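You operate a simulated robot arm through the tools that you are given. There is no shell and no other tool. Be economical: measure what you need, move in short steps, check, and stop when the job is done.

You run a simulated two-armed robot. Do the job below in one go: nothing can be reset, and whatever is moved stays where it is left.

TASK
Rub off the wide ring's rust, then carry it to the plywood top.
Fine: use the green pad and put it back; carry in both hands; lay both spacers apart on the plywood top and set the ring across them. What is to be rubbed or washed off counts as gone when no trace of it is left.

Only the result counts: the job must be done as asked and must still hold three seconds after the hand-in. Knocking over, shifting, dropping, spilling or breaking anything else fails it.

THE ROBOT
Two 7-joint arms with two-finger parallel grippers on one trunk, on a base that drives. Base frame: it is fixed to the floor where the robot stands at the start and does not move with it; the origin is under the middle of the robot, x ahead of it, y to its left, z up; the surface under the hand at the start is at about z = 860. Readings come in mm, rad, newtons and seconds.
The left shoulder is at the start at [50, 165, 1130], the right one opposite. With the tool pointing down near the work surface each hand reaches from about 240 to 700 mm from the robot's upright axis, wherever it stands, measured 20 degrees to its own side. Places, roughly: plywood top [-1500, 400, 600]; spacer [-1250, 750, 500]. Payload 3.91 kg a hand.
The TCP of each hand is the grasp point between the finger pads, 30 mm short of the fingertips. In the tool frame z runs along the fingers and y along their closing line. Largest opening 110 mm; finger width 20, thickness 10; the body of the gripper, 48 by 112 mm, starts 55 mm behind the TCP.
Orientation is that of the tool frame in the base frame, as a unit quaternion [w, x, y, z]. With the fingers straight down and closing along the base's y, the tool's x points along the base's -x, its y along +y and its z along -z.

THE INTERFACE
- The arms move only by the tool move_arm. It takes "left_plan", "right_plan" or both (then of equal length, played together; a hand with none holds still); each is one flat list of numbers, 7 for each row, row after row: the finger opening in cm, from 0 to 11, then the shift along the tool's x, y, z in units of 25 mm (1.0 is 25 mm), then the turn, a rotation vector about the tool's x, y, z in units of 8 degrees (1.0 is 8 degrees). In form: [claw, x, y, z, wx, wy, wz, claw, x, y, z, wx, wy, wz, ...]. A call has 1 to 12 rows; each row shifts and turns the commanded pose from where the row before left it, along the tool's axes as they then stand. A call with a number of a shift or a turn outside -1 to 1 is refused whole. Rows are played at 5 a second. More than 50 mm and 0.15 rad between two rows, or a gripper value outside its range, and nothing of the call is played. Where a pose cannot be reached the arm comes as near as it can. A force on the tool above 90 N (or 10 N above the force at the start of the call, whichever is more), or a blocked arm, ends the call early, and 0.2 s more pass. Each finger travels about 45 mm/s and halts on what it meets, pressing with about 43 N; the grip force reading is that of the motor and also rises with nothing between the fingers. The clock runs only during rows and for 0.2 s after the last one: add rows that do not move to give the fingers time. It gives the time, the measured TCP pose, the force on the tool (base axes), the opening and the grip force at its end, in the units of the frame above (readings bear some noise), with the torque about the TCP (base axes, N m) and any sound that the robot's microphone picked up, and new pictures: "views" is both (left out), scene, wrist or none (wrist: the cameras of the hands that moved).
- Cameras (640 x 400 px; columns grow to the right, rows downward): "scene" is now at [104.1, 54.2, 1319.7]; the picture's right is [0.57, -0.82, 0.00], its down [-0.30, -0.21, -0.93] and it looks along [0.76, 0.53, -0.37] (base axes); focal length 256 px, centre (320, 200). "left" rides on the left gripper at [72, -17, -103] in its tool frame; the picture's right is [0.23, 0.97, 0.00], its down [-0.76, 0.18, -0.62] and it looks along [-0.61, 0.14, 0.78] (tool axes); focal length 222 px, centre (320, 200). "right" rides on the right gripper at [72, 17, -103] in its tool frame; the picture's right is [-0.23, 0.97, 0.00], its down [-0.76, -0.18, -0.62] and it looks along [-0.61, -0.14, 0.78] (tool axes); focal length 222 px, centre (320, 200).
- slide_trunk(by): slides the trunk up (or, below 0, down) by that many mm; the arms and the scene camera ride with it, the base frame stays. It gives what a move gives, with no picture.
- drive_base(legs): drives the robot by 1 to 6 legs, each [ahead, left, turn to the left] in mm, mm and rad, along the robot's own axes; the way and the turn of a leg run together, so that a leg with both is an arc; at most 1500 mm and 3.142 rad a leg. The arms and the cameras ride along, it lands a little off, and it stops where it bumps. It gives what a move gives, and a new picture of the scene camera.
- pan_tilt(pan, tilt): turns the head with the scene camera to pan (to the left, within 1.396 rad either way) and tilt (down, from -0.506 to 1.204), counted from straight ahead of the robot. It gives what a move gives, and a new picture of the scene camera.
- point_at(camera, pixels): there is no depth. For up to 12 entries [column, row, z] of the newest picture of that camera ("zoom" is the newest enlarged one), the place [x, y] in the base frame at which the ray of that pixel passes the height z, good to about 3 mm. It takes no simulated time.
- zoom(camera, box): a new picture of the part [left, top, right, bottom] of that camera's present view, enlarged. It takes no simulated time.
- job_done(): hands the job in; it is judged then, once.

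Work in short steps. Measure before you move; look again where a grasp or a placing could have gone wrong, and mend it. You have 80 turns and 260 pictures in all, those below and enlarged ones among them. Open the grippers and draw the arms clear of the work before you hand the job in, unless the task says otherwise.

The tools are called after "Emit:" by a JSON object that holds its "method" and its "body". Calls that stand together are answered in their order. move_arm: Moves the arms, as the interface text tells. Its arguments: {"type":"object","properties":{"left_plan":{"type":"array","items":{"type":"number"}},"right_plan":{"type":"array","items":{"type":"number"}},"views":{"type":"string","enum":["both","scene","wrist","none"]}},"required":[]} The other tools are called the same way: slide_trunk (by) slides the trunk up or down; drive_base (legs) drives the base; pan_tilt (pan, tilt) turns the head that bears the scene camera; point_at (camera, pixels) gives the place at which the rays of pixels pass given heights; zoom (camera, box) takes an enlarged picture of a part of a camera's view; job_done () hands the job in.

At the start:

```text
time: 0.0
left_position: [279.7, 365.6, 1236.7]
left_ee_rot: [0.0, 0.0, 1.0, 0.001]
left_force: [-0.1, -0.2, 0.4]
left_ft_torque: [0.0, -0.01, 0.0]
left_finger_gap: 109.8
left_finger_force: 0.1
right_position: [349.2, 39.1, 1220.6]
right_ee_rot: [0.0, 0.001, 1.0, 0.001]
right_force: [0.8, -0.4, -0.2]
right_ft_torque: [0.02, 0.0, -0.01]
right_finger_gap: 109.8
right_finger_force: 0.1
trunk travel left (down, up): [-350.0, 153.0]
robot x, y, heading: [1.2, -0.0, 0.002]
head pan, tilt: [0.611, 0.38]
```

scene: 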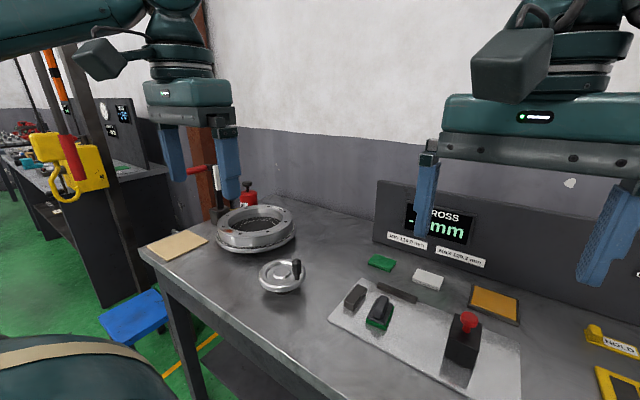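
right: 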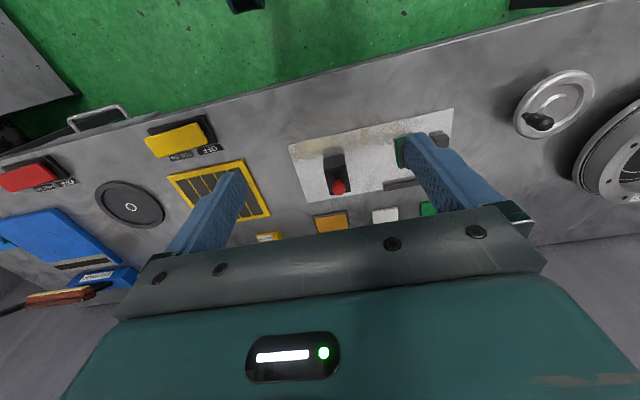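
left: 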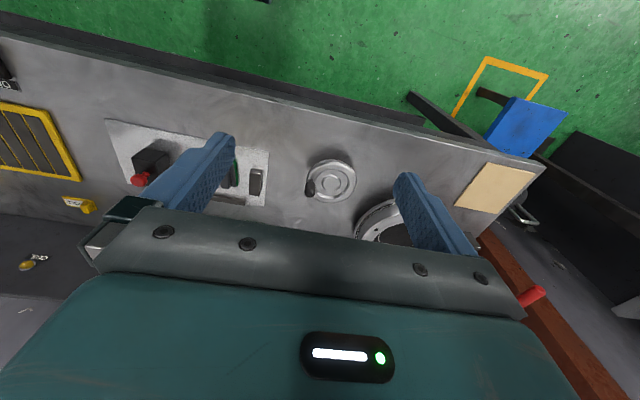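

The ring sits around (255,228) and the green pad at (380,262). I enlarge both and measure their places on the bench.

Emit:
{"method": "zoom", "body": {"camera": "scene", "box": [130, 170, 450, 370]}}

Emit:
{"method": "point_at", "body": {"camera": "scene", "pixels": [[255, 240, 860], [217, 235, 890], [295, 232, 890], [255, 207, 920], [381, 266, 860], [368, 264, 860], [395, 262, 860], [428, 283, 860], [290, 280, 870], [180, 245, 860], [380, 310, 870]]}}

Emit:
{"method": "zoom", "body": {"camera": "left", "box": [100, 100, 560, 280]}}

```text
2.00 times, centred on (290, 270) of scene
```

zoom: 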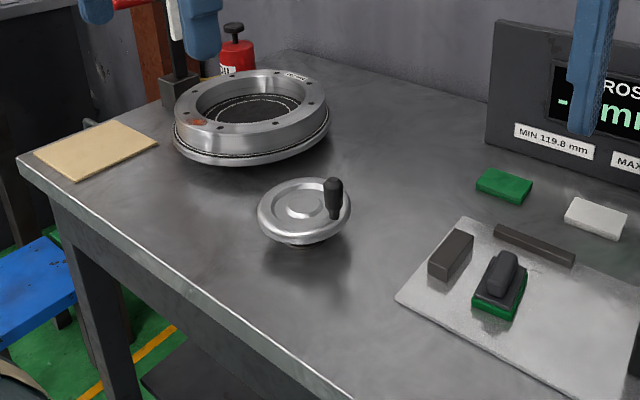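

```text
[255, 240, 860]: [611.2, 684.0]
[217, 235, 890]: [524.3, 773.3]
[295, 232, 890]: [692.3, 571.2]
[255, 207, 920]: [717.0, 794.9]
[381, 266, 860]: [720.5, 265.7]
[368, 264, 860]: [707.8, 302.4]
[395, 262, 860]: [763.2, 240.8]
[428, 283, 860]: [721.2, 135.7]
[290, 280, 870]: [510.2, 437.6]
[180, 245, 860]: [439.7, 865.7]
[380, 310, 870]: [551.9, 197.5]
```

```text
1.39 times, centred on (330, 190) of left
```

zoom: 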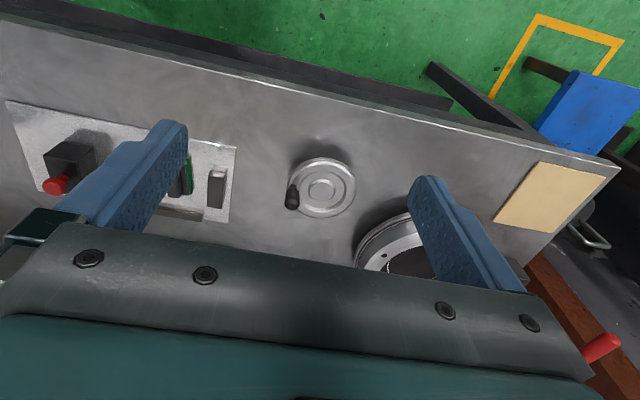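

The rust appears on the ring top at zoom (198,122). There are two green things: a flat block at (380,262) and a handled one at (378,312). I look closer.

Emit:
{"method": "zoom", "body": {"camera": "scene", "box": [330, 240, 530, 365]}}

Emit:
{"method": "zoom", "body": {"camera": "scene", "box": [200, 190, 310, 259]}}

Emit:
{"method": "pan_tilt", "body": {"pan": 1.0, "tilt": 0.5}}

Emit:
{"method": "pan_tilt", "body": {"pan": -0.3, "tilt": 0.6}}

```text
3.20 times, centred on (430, 302) of scene
```

zoom: 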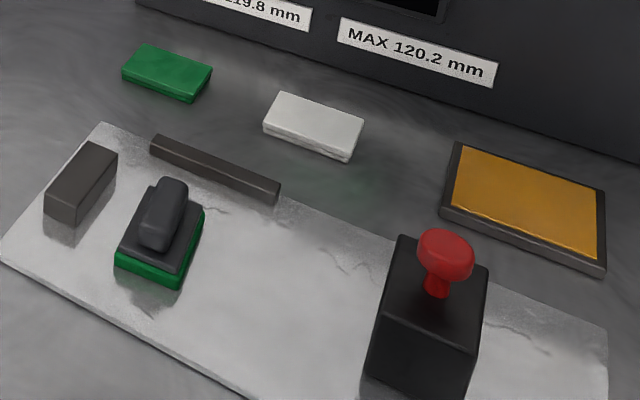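

```text
5.80 times, centred on (255, 224) of scene
```

zoom: 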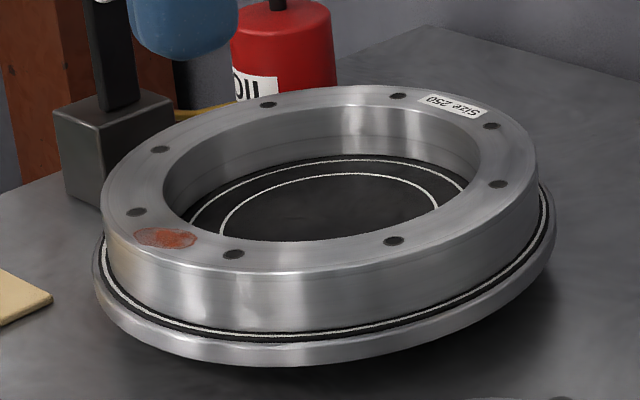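

```text
time: 0.9
left_position: [281.1, 366.0, 1237.4]
left_ee_rot: [-0.001, 0.0, 1.0, 0.0]
left_force: [-1.1, -0.4, -0.6]
left_ft_torque: [-0.02, -0.01, 0.01]
left_finger_gap: 109.8
left_finger_force: 0.1
right_position: [350.6, 40.5, 1221.1]
right_ee_rot: [0.0, 0.0, 1.0, -0.001]
right_force: [0.1, 0.2, 0.2]
right_ft_torque: [0.0, -0.04, -0.01]
right_finger_gap: 109.9
right_finger_force: 0.0
trunk travel left (down, up): [-350.0, 153.0]
robot x, y, heading: [-0.3, -0.3, 0.004]
head pan, tilt: [1.0, 0.499]
```

scene: 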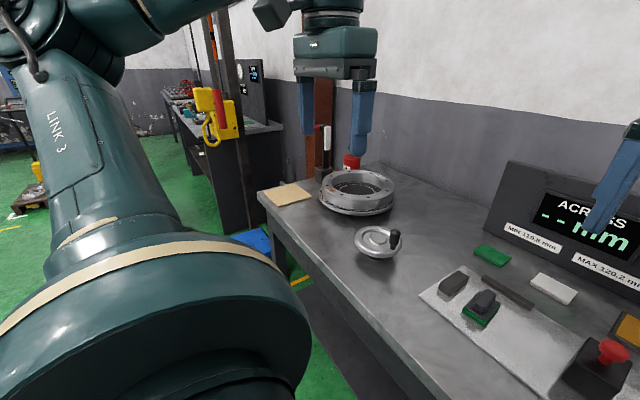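

```text
time: 2.3
left_position: [280.9, 366.1, 1237.8]
left_ee_rot: [0.001, 0.0, 1.0, 0.0]
left_force: [0.7, 0.7, -0.9]
left_ft_torque: [0.02, -0.01, -0.02]
left_finger_gap: 110.2
left_finger_force: 0.1
right_position: [349.7, 39.3, 1221.9]
right_ee_rot: [0.0, 0.0, 1.0, 0.0]
right_force: [-0.5, 0.0, -0.2]
right_ft_torque: [-0.03, 0.0, 0.0]
right_finger_gap: 110.1
right_finger_force: 0.1
trunk travel left (down, up): [-350.0, 153.0]
robot x, y, heading: [1.8, 0.7, -0.002]
head pan, tilt: [-0.3, 0.6]
```

scene: 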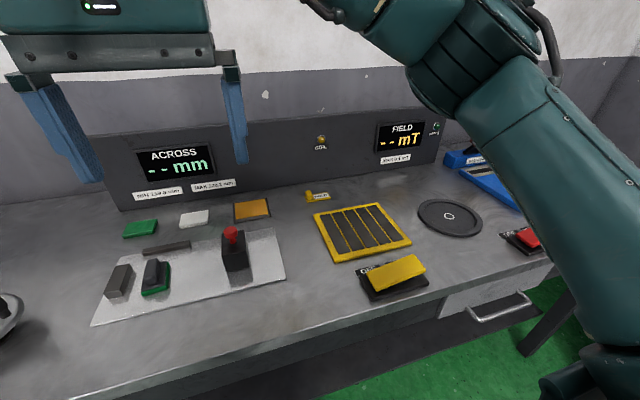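

Both candidates need a close look. I'll move the right hand over the plate to view them with the wrist camera; first zoom the present views.

Emit:
{"method": "zoom", "body": {"camera": "scene", "box": [80, 190, 300, 328]}}

Emit:
{"method": "zoom", "body": {"camera": "right", "box": [270, 100, 470, 225]}}

Emit:
{"method": "point_at", "body": {"camera": "scene", "pixels": [[124, 236, 860], [155, 234, 860], [141, 220, 872], [126, 221, 872], [158, 219, 872], [90, 326, 860], [286, 277, 860], [275, 227, 860], [141, 295, 863], [171, 291, 863], [143, 264, 885], [157, 262, 905]]}}

```text
2.90 times, centred on (190, 259) of scene
```

zoom: 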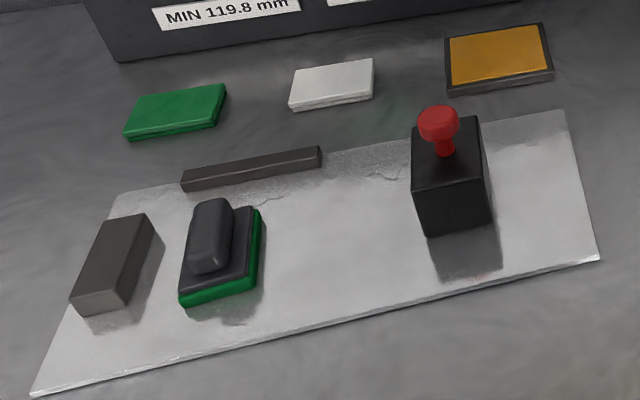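

```text
3.20 times, centred on (370, 162) of right
```

zoom: 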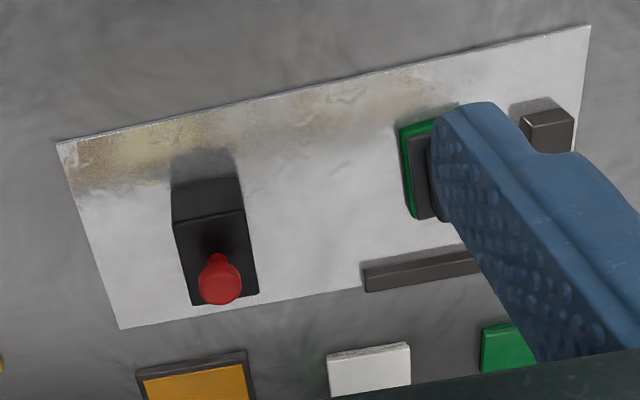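

```text
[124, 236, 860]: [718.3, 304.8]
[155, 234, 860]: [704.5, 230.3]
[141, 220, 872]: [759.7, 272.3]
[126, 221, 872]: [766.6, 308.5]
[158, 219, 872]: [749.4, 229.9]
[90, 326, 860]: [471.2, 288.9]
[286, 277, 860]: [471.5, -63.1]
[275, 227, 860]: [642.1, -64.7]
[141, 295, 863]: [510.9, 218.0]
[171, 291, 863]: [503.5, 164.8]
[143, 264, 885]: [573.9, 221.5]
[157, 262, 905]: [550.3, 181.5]
```

I'll move the right hand about 110 mm left and 130 mm down to view both green things from near.

Emit:
{"method": "move_arm", "body": {"right_plan": [11, -0.6, 0.9, 1, 0, 0, 0, 11, -0.6, 0.9, 1, 0, 0, 0, 11, -0.6, 0.9, 1, 0, 0, 0, 11, -0.6, 0.9, 1, 0, 0, 0, 11, -0.6, 0.9, 1, 0, 0, 0, 11, 0, 0, 0, 0, 0, 0], "views": "wrist"}}

```text
time: 3.7
left_position: [280.8, 365.5, 1237.7]
left_ee_rot: [0.0, 0.0, 1.0, 0.0]
left_force: [0.4, -0.2, -0.1]
left_ft_torque: [0.01, 0.01, -0.07]
left_finger_gap: 110.1
left_finger_force: 0.1
right_position: [425.9, 150.9, 1094.5]
right_ee_rot: [-0.001, 0.0, 1.0, 0.0]
right_force: [1.0, 0.5, 0.2]
right_ft_torque: [0.01, -0.03, 0.0]
right_finger_gap: 110.1
right_finger_force: 0.1
trunk travel left (down, up): [-350.0, 153.0]
robot x, y, heading: [-2.0, 1.1, 0.001]
head pan, tilt: [-0.3, 0.6]
```

right: 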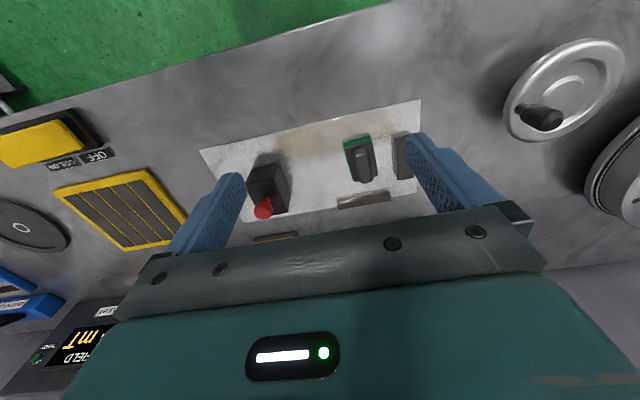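

Emit:
{"method": "zoom", "body": {"camera": "right", "box": [200, 90, 440, 240]}}

Emit:
{"method": "pan_tilt", "body": {"pan": 0.1, "tilt": 0.7}}

```text
2.67 times, centred on (320, 165) of right
```

zoom: 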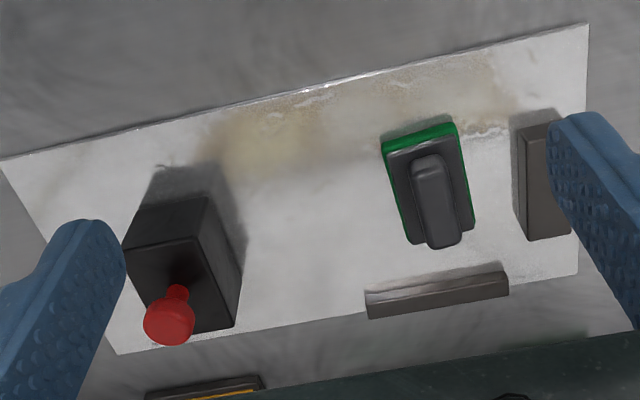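

```text
time: 4.6
left_position: [280.0, 365.3, 1237.2]
left_ee_rot: [0.0, 0.0, 1.0, 0.0]
left_force: [0.2, 0.0, -0.8]
left_ft_torque: [0.0, 0.01, 0.02]
left_finger_gap: 109.9
left_finger_force: 0.0
right_position: [425.9, 150.6, 1095.9]
right_ee_rot: [-0.001, 0.0, 1.0, 0.0]
right_force: [0.3, -0.1, -0.4]
right_ft_torque: [0.02, -0.03, 0.03]
right_finger_gap: 109.7
right_finger_force: 0.0
trunk travel left (down, up): [-350.0, 153.0]
robot x, y, heading: [3.1, 2.6, 0.0]
head pan, tilt: [0.099, 0.7]
```

scene: 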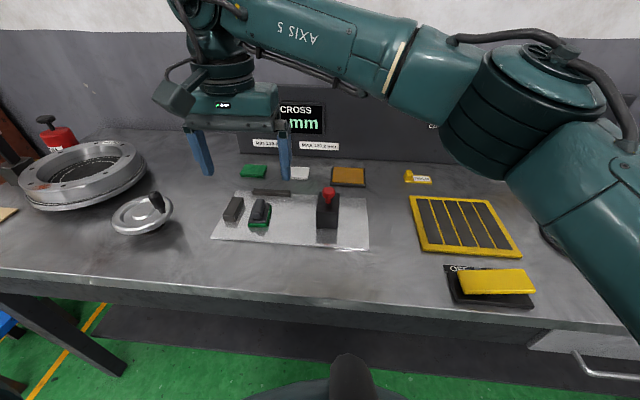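

The handled green pad is a rubbing tool with a grip at wrist (362,160). I measure its grip closely.

Emit:
{"method": "zoom", "body": {"camera": "right", "box": [330, 125, 394, 165]}}

Emit:
{"method": "zoom", "body": {"camera": "right", "box": [322, 125, 402, 195]}}

```text
10.00 times, centred on (362, 145) of right
```

zoom: 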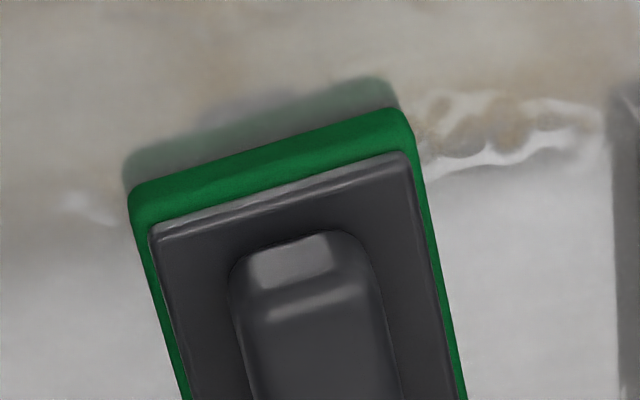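

```text
5.71 times, centred on (362, 160) of right
```

zoom: 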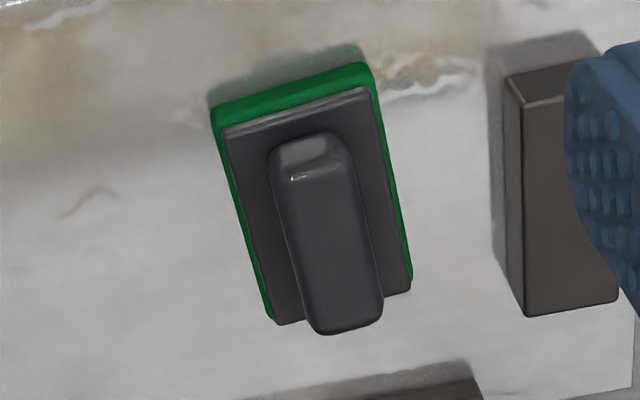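

Emit:
{"method": "point_at", "body": {"camera": "zoom", "pixels": [[212, 108, 864], [370, 65, 864], [224, 137, 880], [372, 94, 880], [280, 322, 880], [410, 288, 880], [270, 165, 905], [350, 150, 905], [312, 334, 915], [384, 312, 915], [298, 180, 915], [520, 105, 890]]}}

Emit:
{"method": "zoom", "body": {"camera": "scene", "box": [205, 155, 345, 255]}}

```text
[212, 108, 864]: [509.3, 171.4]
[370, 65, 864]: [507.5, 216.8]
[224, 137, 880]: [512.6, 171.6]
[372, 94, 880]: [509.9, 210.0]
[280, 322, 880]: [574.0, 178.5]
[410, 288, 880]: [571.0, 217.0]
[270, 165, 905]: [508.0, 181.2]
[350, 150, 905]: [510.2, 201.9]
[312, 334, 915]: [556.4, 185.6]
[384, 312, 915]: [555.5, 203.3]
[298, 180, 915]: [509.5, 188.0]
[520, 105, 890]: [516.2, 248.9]
```

```text
4.00 times, centred on (275, 205) of scene
```

zoom: 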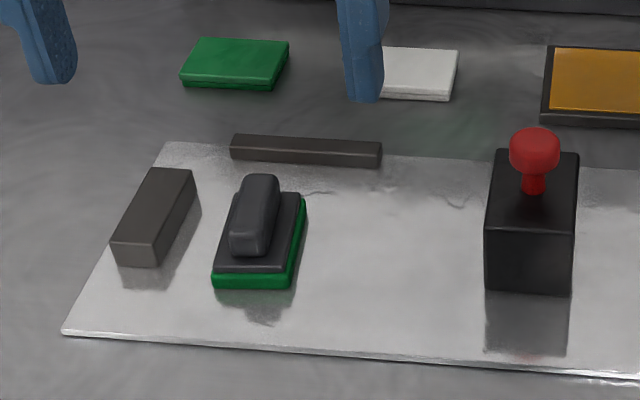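

I triangulate the handle's top height from the two cameras.

Emit:
{"method": "point_at", "body": {"camera": "scene", "pixels": [[259.5, 199, 895], [259.5, 199, 905], [259.5, 199, 915], [259.5, 199, 925], [254, 215, 905], [248, 227, 864]]}}

Emit:
{"method": "point_at", "body": {"camera": "right", "pixels": [[367, 182, 895], [367, 182, 905], [367, 182, 915], [367, 182, 925]]}}

```text
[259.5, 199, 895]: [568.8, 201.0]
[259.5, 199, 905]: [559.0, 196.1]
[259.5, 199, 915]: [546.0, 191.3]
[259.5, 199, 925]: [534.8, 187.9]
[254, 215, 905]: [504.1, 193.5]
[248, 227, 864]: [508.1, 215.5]
```

```text
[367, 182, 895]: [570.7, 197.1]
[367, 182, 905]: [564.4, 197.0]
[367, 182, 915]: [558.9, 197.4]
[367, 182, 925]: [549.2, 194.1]
```

Handle top is ≈900 at centre (540,195), yaw ≈5°. I back the right hand away and bring the left hand over the handle.

Emit:
{"method": "move_arm", "body": {"left_plan": [6, -1, 0, 1, 0, 0, 0, 6, -1, 0, 1, 0, 0, 0, 6, -1, 0, 1, 0, 0, 0, 6, -1, 0, 1, 0, 0, 0, 6, -1, -0.85, 1, 0, 0, 0, 6, -1, -0.85, 1, 0, 0, 0, 6, -1, -0.85, 1, 0, 0, 0, 6, -1, -0.85, 1, 0, 0, 0, 6, -1, -0.85, 1, 0, 0, 0, 6, -1, -0.85, 0, 0, 0, -0.6, 6, -0.4, -0.85, 0, 0, 0, 0, 6, 0, -0.85, 0, 0, 0, 0], "right_plan": [11, 0.3, -1, -0.5, 0, 0, 0, 11, 0.3, -1, -0.5, 0, 0, 0, 11, 0.3, -1, -0.5, 0, 0, 0, 11, 0.3, -1, -0.5, 0, 0, 0, 11, 0.3, -1, -0.5, 0, 0, 0, 11, 0.3, -1, -0.5, 0, 0, 0, 11, 0.3, -1, -0.5, 0, 0, 0, 11, 0.3, -1, -0.5, 0, 0, 0, 11, 0.3, -1, -0.5, 0, 0, 0, 11, 0.3, -1, -0.5, 0, 0, 0, 11, 0.3, -1, 0, 0, 0, 0, 11, 0, 0, 0, 0, 0, 0]}}

```text
time: 7.2
left_position: [539.5, 202.9, 1014.3]
left_ee_rot: [0.001, -0.043, 0.999, -0.001]
left_force: [-0.1, 0.3, -0.4]
left_ft_torque: [0.02, 0.01, 0.0]
left_finger_gap: 59.8
left_finger_force: 0.0
left hand out of reach, approached as far as the arm can: row 12
right_position: [345.5, -123.6, 1220.5]
right_ee_rot: [0.0, 0.0, 1.0, 0.001]
right_force: [-0.5, -0.7, 0.7]
right_ft_torque: [0.04, 0.0, 0.0]
right_finger_gap: 110.3
right_finger_force: 0.0
trunk travel left (down, up): [-350.0, 153.0]
robot x, y, heading: [0.5, 0.3, 0.004]
head pan, tilt: [0.099, 0.7]
```

scene: 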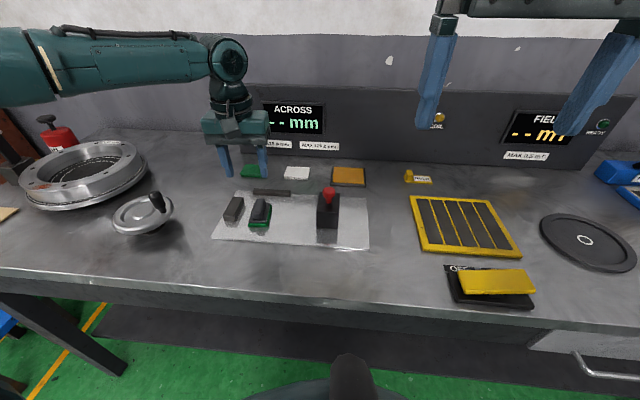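
right: 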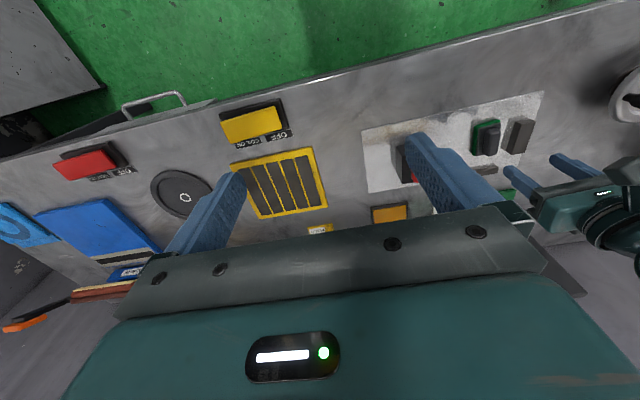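
left: 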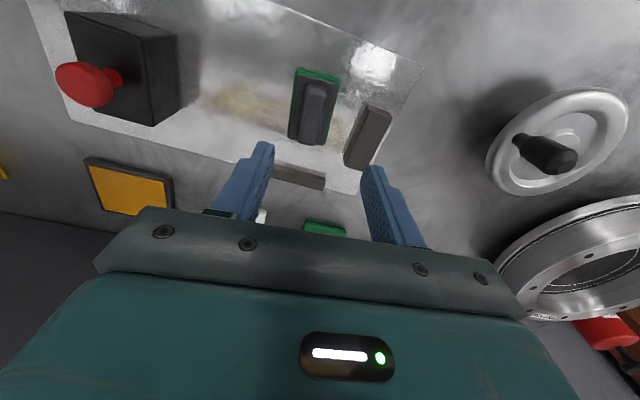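

Left hand stopped ~8 mm short in y. I measure the handle from the left camera, near now, before descending.

Emit:
{"method": "zoom", "body": {"camera": "left", "box": [265, 55, 365, 155]}}

Emit:
{"method": "point_at", "body": {"camera": "left", "pixels": [[304, 84, 900], [326, 84, 900], [298, 139, 900], [324, 144, 900]]}}

```text
4.00 times, centred on (315, 105) of left
```

zoom: 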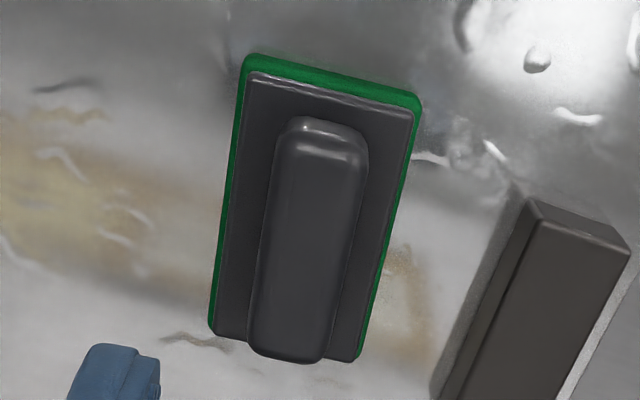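

```text
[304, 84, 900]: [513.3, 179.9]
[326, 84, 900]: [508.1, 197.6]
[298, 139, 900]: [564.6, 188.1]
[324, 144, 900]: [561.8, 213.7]
```

Emit:
{"method": "point_at", "body": {"camera": "zoom", "pixels": [[278, 148, 900], [362, 162, 900], [250, 345, 900], [322, 358, 900], [278, 148, 905], [362, 162, 905], [250, 345, 905], [322, 358, 905]]}}

```text
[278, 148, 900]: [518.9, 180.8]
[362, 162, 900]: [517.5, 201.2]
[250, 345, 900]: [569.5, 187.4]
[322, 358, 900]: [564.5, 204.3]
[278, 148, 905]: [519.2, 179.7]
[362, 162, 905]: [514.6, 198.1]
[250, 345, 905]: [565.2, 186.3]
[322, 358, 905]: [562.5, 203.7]
```

Handle centre (541,193), yaw ≈5°. I shift 10 mm right and descend 80 mm, then check.

Emit:
{"method": "move_arm", "body": {"left_plan": [6, 0, 0, 1, 0, 0, 0, 6, 0, 0, 1, 0, 0, 0, 6, 0, 0, 1, 0, 0, 0, 6, 0, 0, 0, 0, 0, 0], "views": "wrist"}}

```text
time: 8.2
left_position: [527.3, 210.5, 941.5]
left_ee_rot: [0.001, -0.042, 0.999, -0.001]
left_force: [0.2, 0.4, -0.5]
left_ft_torque: [0.01, -0.03, 0.01]
left_finger_gap: 60.1
left_finger_force: 0.1
left hand out of reach, approached as far as the arm can: row 1, 2, 3
right_position: [345.2, -123.3, 1222.0]
right_ee_rot: [0.0, 0.0, 1.0, 0.0]
right_force: [0.2, 0.0, 0.2]
right_ft_torque: [0.01, 0.01, 0.03]
right_finger_gap: 109.9
right_finger_force: 0.1
trunk travel left (down, up): [-350.0, 153.0]
robot x, y, heading: [-0.2, 0.7, 0.0]
head pan, tilt: [0.099, 0.7]
```

left: 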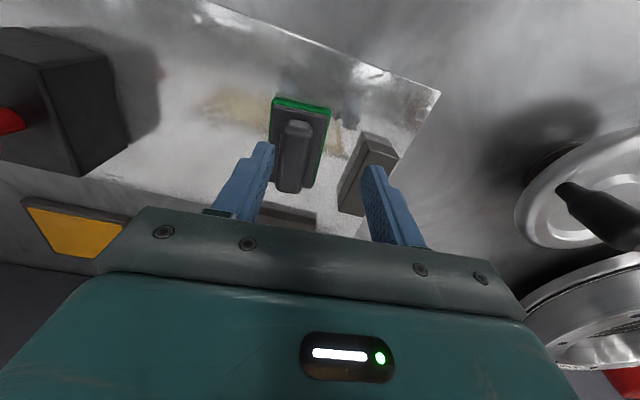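

The arm is limited near the surface. I raise the hand, then lower the trunk to gain reach.

Emit:
{"method": "move_arm", "body": {"left_plan": [6, 0, 0, -1, 0, 0, 0, 6, 0, 0, -1, 0, 0, 0, 6, 0, 0, -1, 0, 0, 0, 6, 0, 0, -1, 0, 0, 0, 6, 0, 0, -1, 0, 0, 0, 6, 0, 0, -1, 0, 0, 0], "views": "none"}}

Emit:
{"method": "slide_trunk", "body": {"by": -120}}

Emit:
{"method": "move_arm", "body": {"left_plan": [6, 0, -0.5, 0, 0, 0, 0, 6, 0, 0, 0, 0, 0, 0], "views": "wrist"}}

```text
time: 9.6
left_position: [527.3, 212.7, 1091.2]
left_ee_rot: [0.0, -0.041, 0.999, 0.0]
left_force: [0.5, 0.1, -1.2]
left_ft_torque: [0.0, 0.01, -0.01]
left_finger_gap: 59.9
left_finger_force: 0.0
right_position: [346.5, -121.6, 1221.9]
right_ee_rot: [0.0, 0.0, 1.0, 0.0]
right_force: [0.5, -0.5, 0.3]
right_ft_torque: [-0.03, 0.01, 0.01]
right_finger_gap: 109.9
right_finger_force: 0.0
trunk travel left (down, up): [-350.0, 153.0]
robot x, y, heading: [-4.3, 3.7, 0.0]
head pan, tilt: [0.099, 0.7]
```

```text
time: 11.1
left_position: [527.6, 213.3, 972.7]
left_ee_rot: [0.001, -0.042, 0.999, 0.0]
left_force: [0.1, 0.1, 0.4]
left_ft_torque: [0.01, 0.0, 0.0]
left_finger_gap: 59.8
left_finger_force: 0.0
right_position: [345.2, -122.6, 1100.1]
right_ee_rot: [0.0, 0.0, 1.0, 0.0]
right_force: [0.1, 0.2, 0.2]
right_ft_torque: [0.01, -0.04, 0.0]
right_finger_gap: 110.2
right_finger_force: 0.1
trunk travel left (down, up): [-230.0, 273.0]
robot x, y, heading: [-0.8, -1.6, -0.001]
head pan, tilt: [0.099, 0.7]
```

```text
time: 11.7
left_position: [529.0, 198.8, 971.2]
left_ee_rot: [0.001, -0.041, 0.999, 0.0]
left_force: [0.7, -0.7, -0.6]
left_ft_torque: [0.01, -0.02, 0.01]
left_finger_gap: 59.7
left_finger_force: 0.0
right_position: [345.4, -123.0, 1101.2]
right_ee_rot: [0.0, 0.0, 1.0, 0.0]
right_force: [0.1, -0.5, 0.4]
right_ft_torque: [0.01, 0.01, -0.05]
right_finger_gap: 110.2
right_finger_force: 0.0
trunk travel left (down, up): [-230.0, 273.0]
robot x, y, heading: [3.4, -0.8, -0.001]
head pan, tilt: [0.099, 0.7]
```

left: 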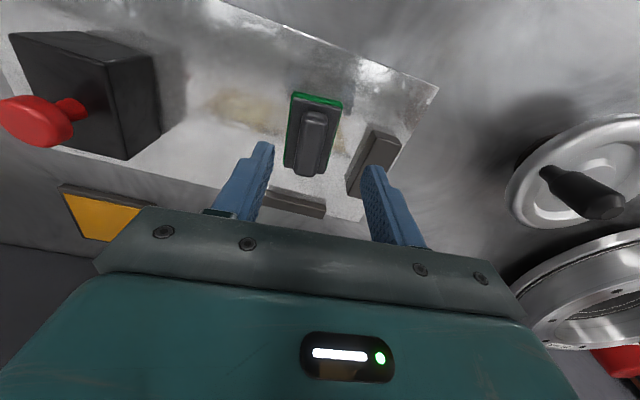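

Reach is fine now. I shift x +11, y −6 and descend toward z≈916 with 50 mm opening.

Emit:
{"method": "move_arm", "body": {"left_plan": [5, -0.44, -0.24, 0, 0, 0, 0, 5, 0, 0, 1, 0, 0, 0, 5, 0, 0, 0.9, 0, 0, 0, 5, 0, 0, 0, 0, 0, 0]}}

```text
time: 12.7
left_position: [532.0, 201.9, 921.4]
left_ee_rot: [-0.001, -0.042, 0.999, -0.001]
left_force: [0.3, -0.1, -0.4]
left_ft_torque: [0.0, -0.02, -0.04]
left_finger_gap: 50.2
left_finger_force: 0.2
left hand out of reach, approached as far as the arm can: row 1
right_position: [345.1, -122.0, 1100.9]
right_ee_rot: [0.0, -0.001, 1.0, 0.0]
right_force: [-0.2, -0.2, -0.2]
right_ft_torque: [0.02, 0.0, 0.02]
right_finger_gap: 110.2
right_finger_force: 0.1
trunk travel left (down, up): [-230.0, 273.0]
robot x, y, heading: [0.6, 3.1, -0.001]
head pan, tilt: [0.099, 0.7]
```

scene: 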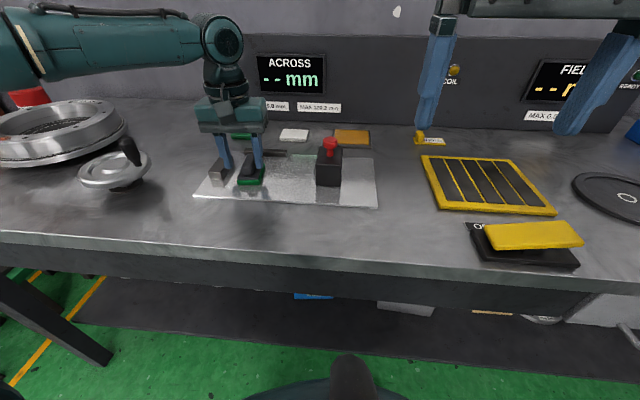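
left: 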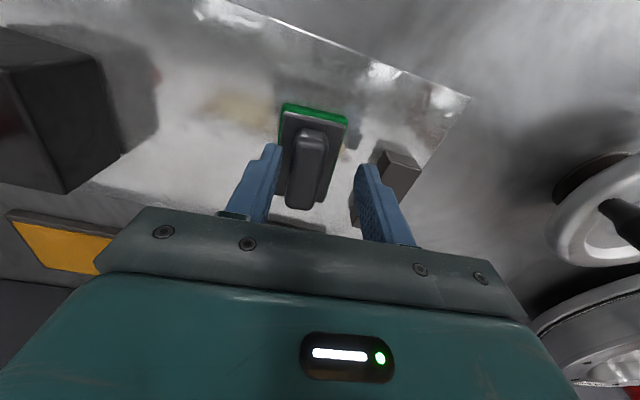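

Handle lies between the fingers at (308,150), slightly toward the right finger; the finger closing will centre it. I lower 7 mm and check the view.

Emit:
{"method": "move_arm", "body": {"left_plan": [5, 0, 0, 0.15, 0, 0, 0, 5, 0, -0.2, 0.15, 0, 0, 0, 5, 0, 0, 0, 0, 0, 0], "views": "wrist"}}

Emit:
{"method": "zoom", "body": {"camera": "scene", "box": [180, 120, 320, 210]}}

```text
time: 13.5
left_position: [531.4, 195.8, 914.8]
left_ee_rot: [0.0, -0.042, 0.999, 0.0]
left_force: [0.2, 1.1, 1.3]
left_ft_torque: [0.0, 0.02, 0.06]
left_finger_gap: 50.0
left_finger_force: 0.1
right_position: [345.7, -122.4, 1101.2]
right_ee_rot: [0.0, 0.0, 1.0, 0.0]
right_force: [0.1, 0.0, 0.0]
right_ft_torque: [0.03, 0.0, 0.01]
right_finger_gap: 109.9
right_finger_force: 0.2
trunk travel left (down, up): [-230.0, 273.0]
robot x, y, heading: [2.3, 3.0, 0.0]
head pan, tilt: [0.099, 0.7]
```

left: 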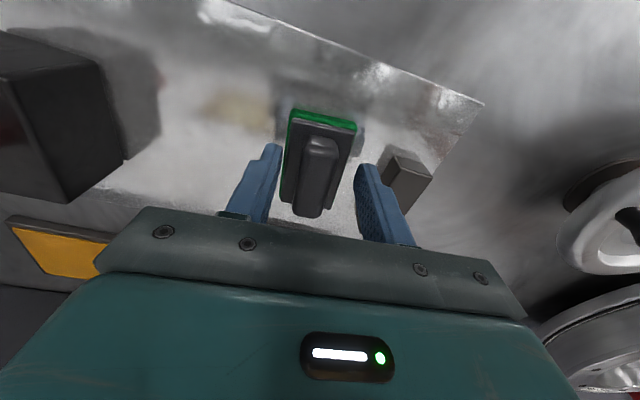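

```text
4.44 times, centred on (250, 165) of scene
```

zoom: 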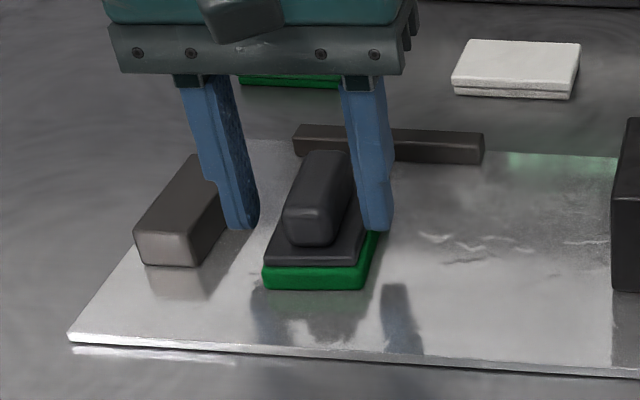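

Aligned (y 195.8, z 914.8). I close on the handle and read the gap.

Emit:
{"method": "move_arm", "body": {"left_plan": [3.5, 0, 0, 0, 0, 0, 0, 1, 0, 0, 0, 0, 0, 0, 1, 0, 0, 0, 0, 0, 0, 1, 0, 0, 0, 0, 0, 0], "views": "wrist"}}

Emit:
{"method": "zoom", "body": {"camera": "scene", "box": [180, 120, 320, 210]}}

```text
time: 14.5
left_position: [532.5, 195.1, 915.2]
left_ee_rot: [0.0, -0.042, 0.999, -0.001]
left_force: [-0.6, -0.6, 1.5]
left_ft_torque: [0.02, -0.01, -0.06]
left_finger_gap: 20.9
left_finger_force: 43.4
right_position: [344.9, -121.7, 1100.2]
right_ee_rot: [0.0, 0.001, 1.0, 0.0]
right_force: [0.2, 0.2, 0.2]
right_ft_torque: [0.02, 0.01, 0.01]
right_finger_gap: 110.2
right_finger_force: 0.0
trunk travel left (down, up): [-230.0, 273.0]
robot x, y, heading: [-1.3, -0.7, 0.005]
head pan, tilt: [0.099, 0.7]
```

left: 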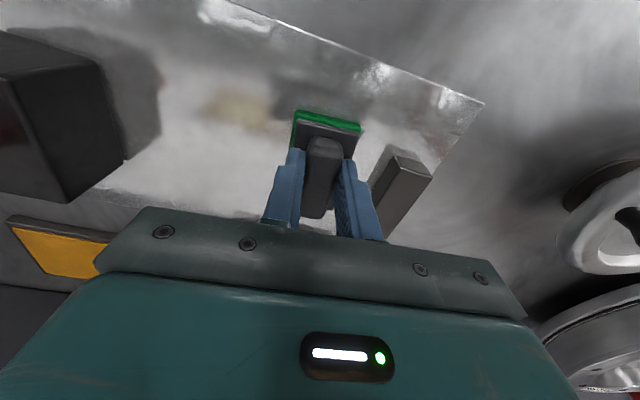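

```text
4.44 times, centred on (250, 165) of scene
```

zoom: 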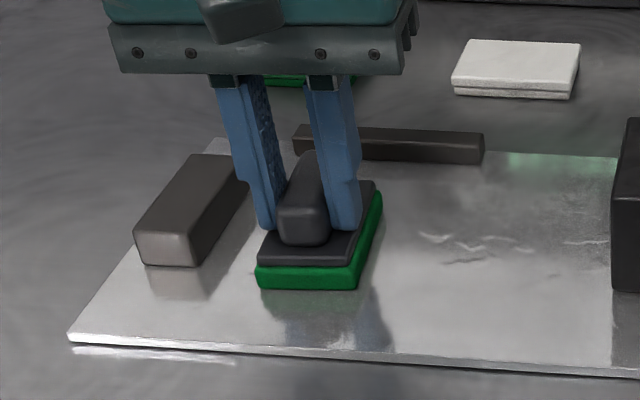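

Gripped firmly (gap 20.9); home pose for the pad is TCP (532.5,195.1,915). I lift 150 mm and look left.

Emit:
{"method": "move_arm", "body": {"left_plan": [1, 0, 0, -0.5, 0, 0, 0, 1, 0, 0, -1, 0, 0, 0, 1, 0, 0, -1, 0, 0, 0, 1, 0, 0, -1, 0, 0, 0, 1, 0, 0, -1, 0, 0, 0, 1, 0, 0, -1, 0, 0, 0, 1, 0.5, 0, -1, 0, 0, 0], "views": "wrist"}}

Emit:
{"method": "pan_tilt", "body": {"pan": 0.9, "tilt": 0.6}}

```text
time: 16.1
left_position: [511.7, 205.2, 1044.9]
left_ee_rot: [0.001, -0.043, 0.999, -0.001]
left_force: [0.7, 0.8, 0.6]
left_ft_torque: [-0.02, 0.0, 0.0]
left_finger_gap: 21.0
left_finger_force: 42.8
left hand out of reach, approached as far as the arm can: row 3, 4, 5, 6
right_position: [345.2, -122.7, 1101.4]
right_ee_rot: [0.0, -0.001, 1.0, 0.001]
right_force: [-0.3, 0.7, 0.1]
right_ft_torque: [0.01, -0.01, 0.02]
right_finger_gap: 110.0
right_finger_force: 0.1
trunk travel left (down, up): [-230.0, 273.0]
robot x, y, heading: [1.1, 3.7, 0.001]
head pan, tilt: [0.099, 0.7]
```

left: 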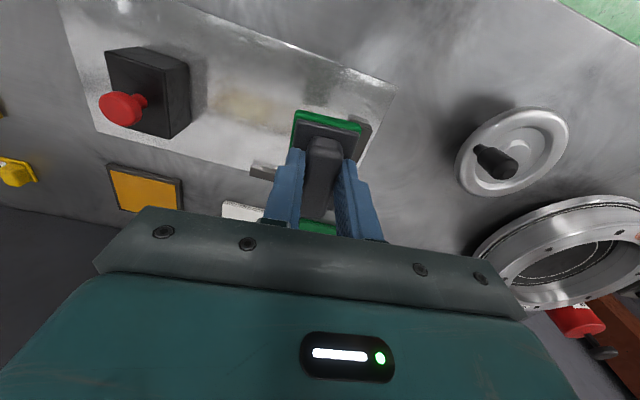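

```text
time: 17.2
left_position: [512.8, 205.6, 1044.7]
left_ee_rot: [0.001, -0.043, 0.999, 0.0]
left_force: [-0.5, -0.7, -1.2]
left_ft_torque: [-0.02, 0.02, 0.0]
left_finger_gap: 21.0
left_finger_force: 43.2
right_position: [344.6, -121.7, 1100.4]
right_ee_rot: [0.0, 0.0, 1.0, 0.0]
right_force: [0.3, -0.1, -0.8]
right_ft_torque: [-0.01, 0.0, 0.01]
right_finger_gap: 110.0
right_finger_force: 0.1
trunk travel left (down, up): [-230.0, 273.0]
robot x, y, heading: [-4.0, 0.6, 0.002]
head pan, tilt: [0.901, 0.6]
```

scene: 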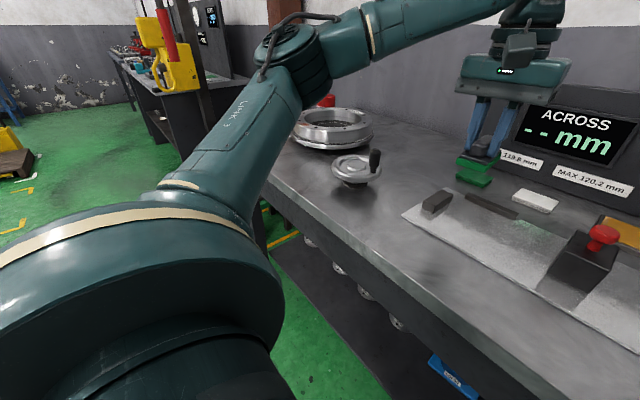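

Path to the left looks free along the bench. I draw the hand back a bit and drive 400 mm left.

Emit:
{"method": "move_arm", "body": {"left_plan": [1, 1, 0.5, -0.3, 0, 0, 0, 1, 1, 0.5, 0, 0, 0, 0, 1, 1, 0.5, 0, 0, 0, 0], "views": "none"}}

Emit:
{"method": "drive_base", "body": {"legs": [[0, 400, 0]]}}

Emit:
{"method": "pan_tilt", "body": {"pan": 0.45, "tilt": 0.6}}

```text
time: 18.0
left_position: [432.8, 236.0, 1050.4]
left_ee_rot: [0.0, -0.042, 0.999, 0.0]
left_force: [-0.7, 0.0, -0.1]
left_ft_torque: [-0.03, 0.01, 0.02]
left_finger_gap: 20.8
left_finger_force: 43.6
right_position: [345.1, -122.4, 1101.2]
right_ee_rot: [-0.001, 0.0, 1.0, 0.0]
right_force: [0.4, 0.0, -0.3]
right_ft_torque: [0.01, -0.02, 0.01]
right_finger_gap: 110.1
right_finger_force: 0.0
trunk travel left (down, up): [-230.0, 273.0]
robot x, y, heading: [0.2, -2.6, -0.002]
head pan, tilt: [0.901, 0.6]
```

```text
time: 22.1
left_position: [427.3, 646.1, 1050.9]
left_ee_rot: [-0.001, -0.049, 0.999, 0.0]
left_force: [-0.4, 0.1, -0.3]
left_ft_torque: [-0.02, -0.01, -0.01]
left_finger_gap: 21.2
left_finger_force: 42.8
right_position: [344.1, 284.4, 1101.4]
right_ee_rot: [-0.001, -0.008, 1.0, 0.0]
right_force: [0.4, 0.3, 0.6]
right_ft_torque: [0.01, 0.02, 0.02]
right_finger_gap: 110.1
right_finger_force: 0.1
trunk travel left (down, up): [-230.0, 273.0]
robot x, y, heading: [-4.1, 402.2, 0.015]
head pan, tilt: [0.901, 0.6]
```

scene: 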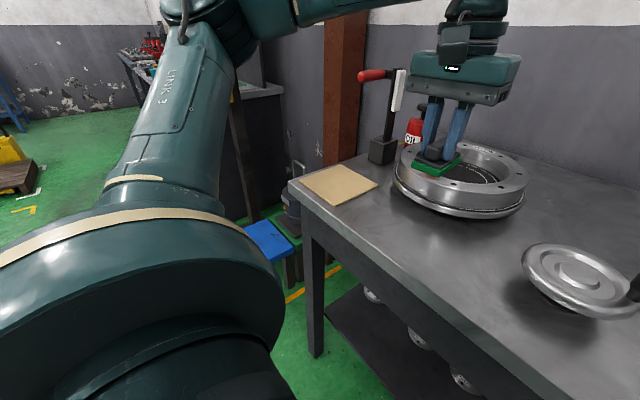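

```text
time: 23.0
left_position: [427.0, 646.4, 1051.6]
left_ee_rot: [0.001, -0.05, 0.999, 0.0]
left_force: [0.9, -0.4, -1.1]
left_ft_torque: [0.01, -0.01, 0.0]
left_finger_gap: 20.9
left_finger_force: 43.2
right_position: [344.0, 285.2, 1100.6]
right_ee_rot: [0.001, -0.008, 1.0, 0.0]
right_force: [-0.1, 0.1, 0.4]
right_ft_torque: [0.02, 0.02, -0.01]
right_finger_gap: 110.0
right_finger_force: 0.0
trunk travel left (down, up): [-230.0, 273.0]
robot x, y, heading: [-1.8, 398.3, 0.014]
head pan, tilt: [0.45, 0.6]
```

scene: 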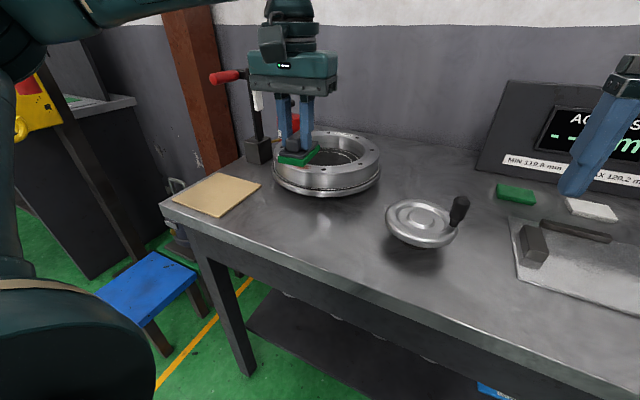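

The hand hides the rust from the head. I look through the left wrist camera.

Emit:
{"method": "move_arm", "body": {"left_plan": [1, 0, 0, 0, 0, 0, 0], "views": "wrist"}}

Emit:
{"method": "zoom", "body": {"camera": "scene", "box": [250, 90, 400, 205]}}

```text
time: 23.4
left_position: [427.9, 644.6, 1051.3]
left_ee_rot: [0.001, -0.05, 0.999, 0.001]
left_force: [0.5, 0.3, -0.6]
left_ft_torque: [0.0, 0.0, 0.02]
left_finger_gap: 21.0
left_finger_force: 42.9
right_position: [344.5, 285.9, 1101.1]
right_ee_rot: [0.0, -0.008, 1.0, 0.0]
right_force: [0.2, 0.1, -0.2]
right_ft_torque: [0.06, -0.01, 0.01]
right_finger_gap: 110.0
right_finger_force: 0.1
trunk travel left (down, up): [-230.0, 273.0]
robot x, y, heading: [-2.2, 401.8, 0.019]
head pan, tilt: [0.45, 0.6]
```

left: 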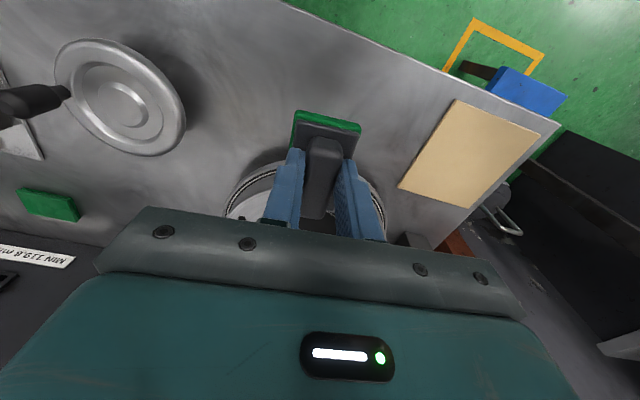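

```text
3.48 times, centred on (325, 148) of scene
```

zoom: 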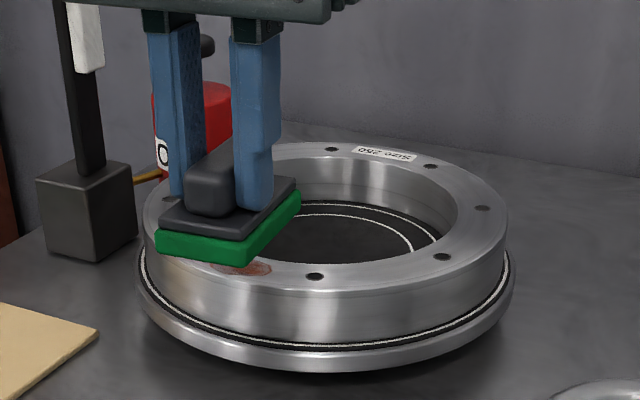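

Emit:
{"method": "point_at", "body": {"camera": "scene", "pixels": [[325.5, 189.6, 885], [325.5, 173.8, 920], [325.5, 173.8, 930], [325.5, 173.8, 940], [304.8, 167.2, 920], [304.8, 167.2, 930], [304.8, 167.2, 940], [326.4, 196.8, 862], [377, 148, 930], [274, 157, 930], [372, 140, 930], [327, 133, 930]]}}

```text
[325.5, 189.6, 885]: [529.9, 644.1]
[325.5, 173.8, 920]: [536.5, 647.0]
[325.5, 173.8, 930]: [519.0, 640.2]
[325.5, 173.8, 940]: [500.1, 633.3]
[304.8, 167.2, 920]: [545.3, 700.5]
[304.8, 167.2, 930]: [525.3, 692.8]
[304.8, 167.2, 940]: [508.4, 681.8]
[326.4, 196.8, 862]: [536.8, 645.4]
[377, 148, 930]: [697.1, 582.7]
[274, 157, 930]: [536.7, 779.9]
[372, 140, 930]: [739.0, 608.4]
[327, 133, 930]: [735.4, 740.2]
```

Ring top ≈927, rust centre ≈(530,705). I bring the pad above it, ~10 mm clear, and look.

Emit:
{"method": "move_arm", "body": {"left_plan": [1, -1, 0.52, 0.5, 0, 0, 0, 1, -1, 0.52, 0.5, 0, 0, 0, 1, -1, 0.52, 0.6, 0, 0, 0, 1, -1, 0.52, 0.6, 0, 0, 0, 1, 0, 0, 0, 0, 0, 0]}}

Emit:
{"method": "zoom", "body": {"camera": "scene", "box": [250, 90, 400, 205]}}

```text
time: 24.6
left_position: [520.6, 706.5, 999.4]
left_ee_rot: [0.0, -0.049, 0.999, 0.0]
left_force: [-0.6, 0.4, -0.6]
left_ft_torque: [0.0, 0.03, 0.03]
left_finger_gap: 21.1
left_finger_force: 43.3
right_position: [343.8, 284.6, 1100.5]
right_ee_rot: [0.0, -0.008, 1.0, 0.0]
right_force: [0.4, 0.5, -0.6]
right_ft_torque: [0.02, 0.01, 0.03]
right_finger_gap: 110.1
right_finger_force: 0.0
trunk travel left (down, up): [-230.0, 273.0]
robot x, y, heading: [-5.8, 402.2, 0.016]
head pan, tilt: [0.45, 0.6]
```

scene: 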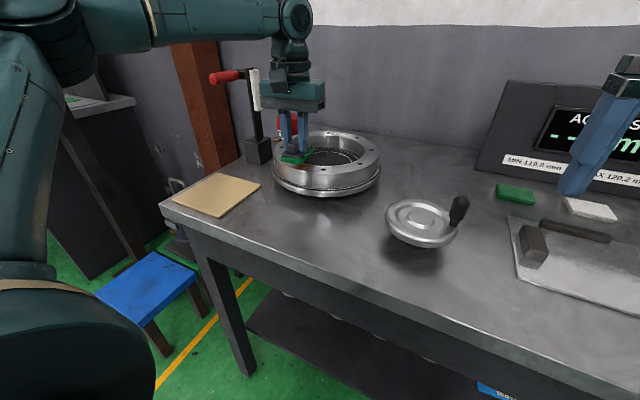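
left: 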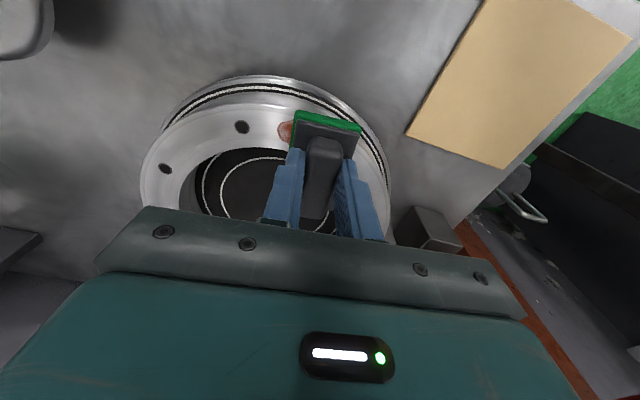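

```text
3.48 times, centred on (325, 148) of scene
```

zoom: 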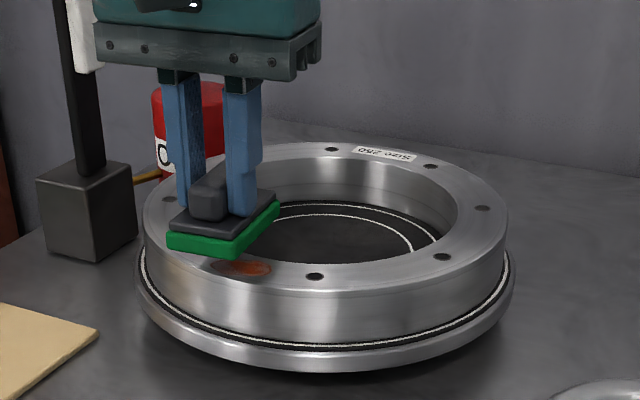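

Emit:
{"method": "point_at", "body": {"camera": "left", "pixels": [[279, 131, 925], [290, 122, 925], [290, 142, 925], [242, 127, 925], [165, 169, 925], [140, 180, 925], [245, 105, 925], [388, 185, 925], [279, 131, 935], [242, 127, 935]]}}

Emit:
{"method": "point_at", "body": {"camera": "scene", "pixels": [[293.5, 167, 925], [310.7, 167.5, 925], [310.7, 167.5, 935], [323.5, 169.8, 925], [323.5, 169.8, 935], [360, 164, 925], [371.5, 150, 925], [356.5, 138, 925], [328, 133, 925], [281, 147, 925]]}}

```text
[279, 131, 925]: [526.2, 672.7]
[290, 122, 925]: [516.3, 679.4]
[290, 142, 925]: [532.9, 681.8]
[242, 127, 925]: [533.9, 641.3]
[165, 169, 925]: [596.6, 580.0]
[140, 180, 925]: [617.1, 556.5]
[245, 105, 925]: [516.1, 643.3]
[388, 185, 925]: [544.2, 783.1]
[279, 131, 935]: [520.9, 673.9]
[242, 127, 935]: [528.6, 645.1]
```

```text
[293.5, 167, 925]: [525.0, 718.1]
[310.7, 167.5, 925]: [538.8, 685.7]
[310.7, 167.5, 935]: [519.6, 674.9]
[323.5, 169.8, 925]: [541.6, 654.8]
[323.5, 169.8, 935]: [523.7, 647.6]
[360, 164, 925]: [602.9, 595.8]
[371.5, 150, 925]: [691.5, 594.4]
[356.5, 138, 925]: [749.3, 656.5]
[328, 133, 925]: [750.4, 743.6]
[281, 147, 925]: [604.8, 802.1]
```

Ring top ≈932, ring centre ≈(634,691), rust centre ≈(523,697). I centre the pad on it and come down to near contact.

Emit:
{"method": "move_arm", "body": {"left_plan": [1, 0.27, -0.3, 0, 0, 0, 0, 1, 0, 0, 0.3, 0, 0, 0, 1, 0, 0, 0.2, 0, 0, 0, 1, 0, 0, 0, 0, 0, 0], "views": "none"}}

Emit:
{"method": "move_arm", "body": {"left_plan": [1, 0, 0, 0.08, 0, 0, 0, 1, 0, 0, 0.08, 0, 0, 0, 1, 0, 0, 0, 0, 0, 0], "views": "wrist"}}

Emit:
{"method": "zoom", "body": {"camera": "scene", "box": [250, 90, 400, 205]}}

```text
time: 25.6
left_position: [515.1, 699.2, 984.6]
left_ee_rot: [0.0, -0.049, 0.999, 0.0]
left_force: [0.1, 0.1, -1.4]
left_ft_torque: [0.01, -0.04, -0.01]
left_finger_gap: 21.2
left_finger_force: 43.3
right_position: [343.7, 285.2, 1101.2]
right_ee_rot: [0.0, -0.009, 1.0, 0.0]
right_force: [0.2, 0.7, -0.6]
right_ft_torque: [0.02, -0.01, 0.03]
right_finger_gap: 110.4
right_finger_force: 0.1
trunk travel left (down, up): [-230.0, 273.0]
robot x, y, heading: [-3.8, 402.1, 0.016]
head pan, tilt: [0.45, 0.6]
```

```text
time: 26.4
left_position: [514.9, 698.9, 983.8]
left_ee_rot: [0.005, -0.051, 0.999, 0.001]
left_force: [2.0, 4.8, 27.3]
left_ft_torque: [0.16, 0.23, 0.01]
left_finger_gap: 21.0
left_finger_force: 42.6
right_position: [342.8, 284.8, 1102.7]
right_ee_rot: [0.0, -0.008, 1.0, 0.001]
right_force: [-0.4, -0.6, 0.1]
right_ft_torque: [0.01, 0.0, -0.03]
right_finger_gap: 110.1
right_finger_force: 0.1
trunk travel left (down, up): [-230.0, 273.0]
robot x, y, heading: [0.3, 400.4, 0.016]
head pan, tilt: [0.45, 0.6]
```

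left: 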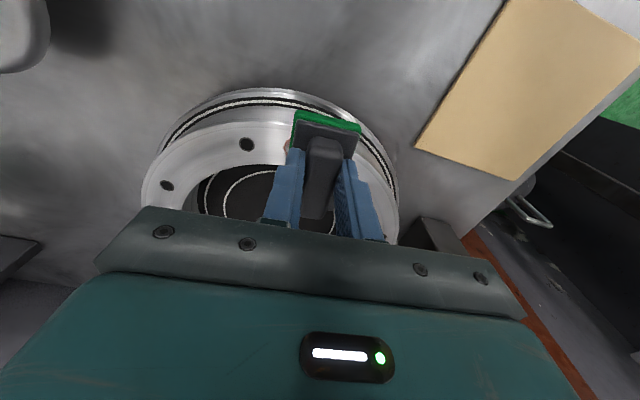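

```text
3.48 times, centred on (325, 148) of scene
```

zoom: 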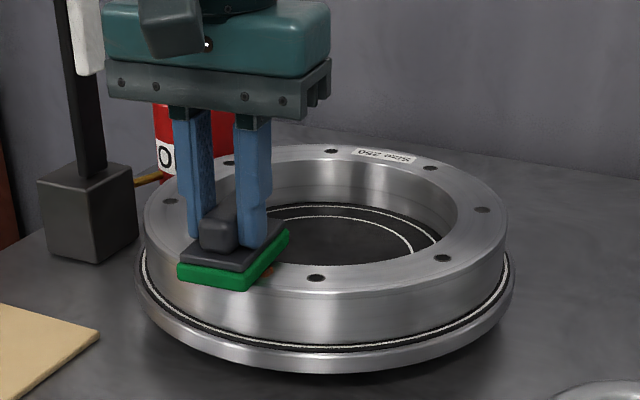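

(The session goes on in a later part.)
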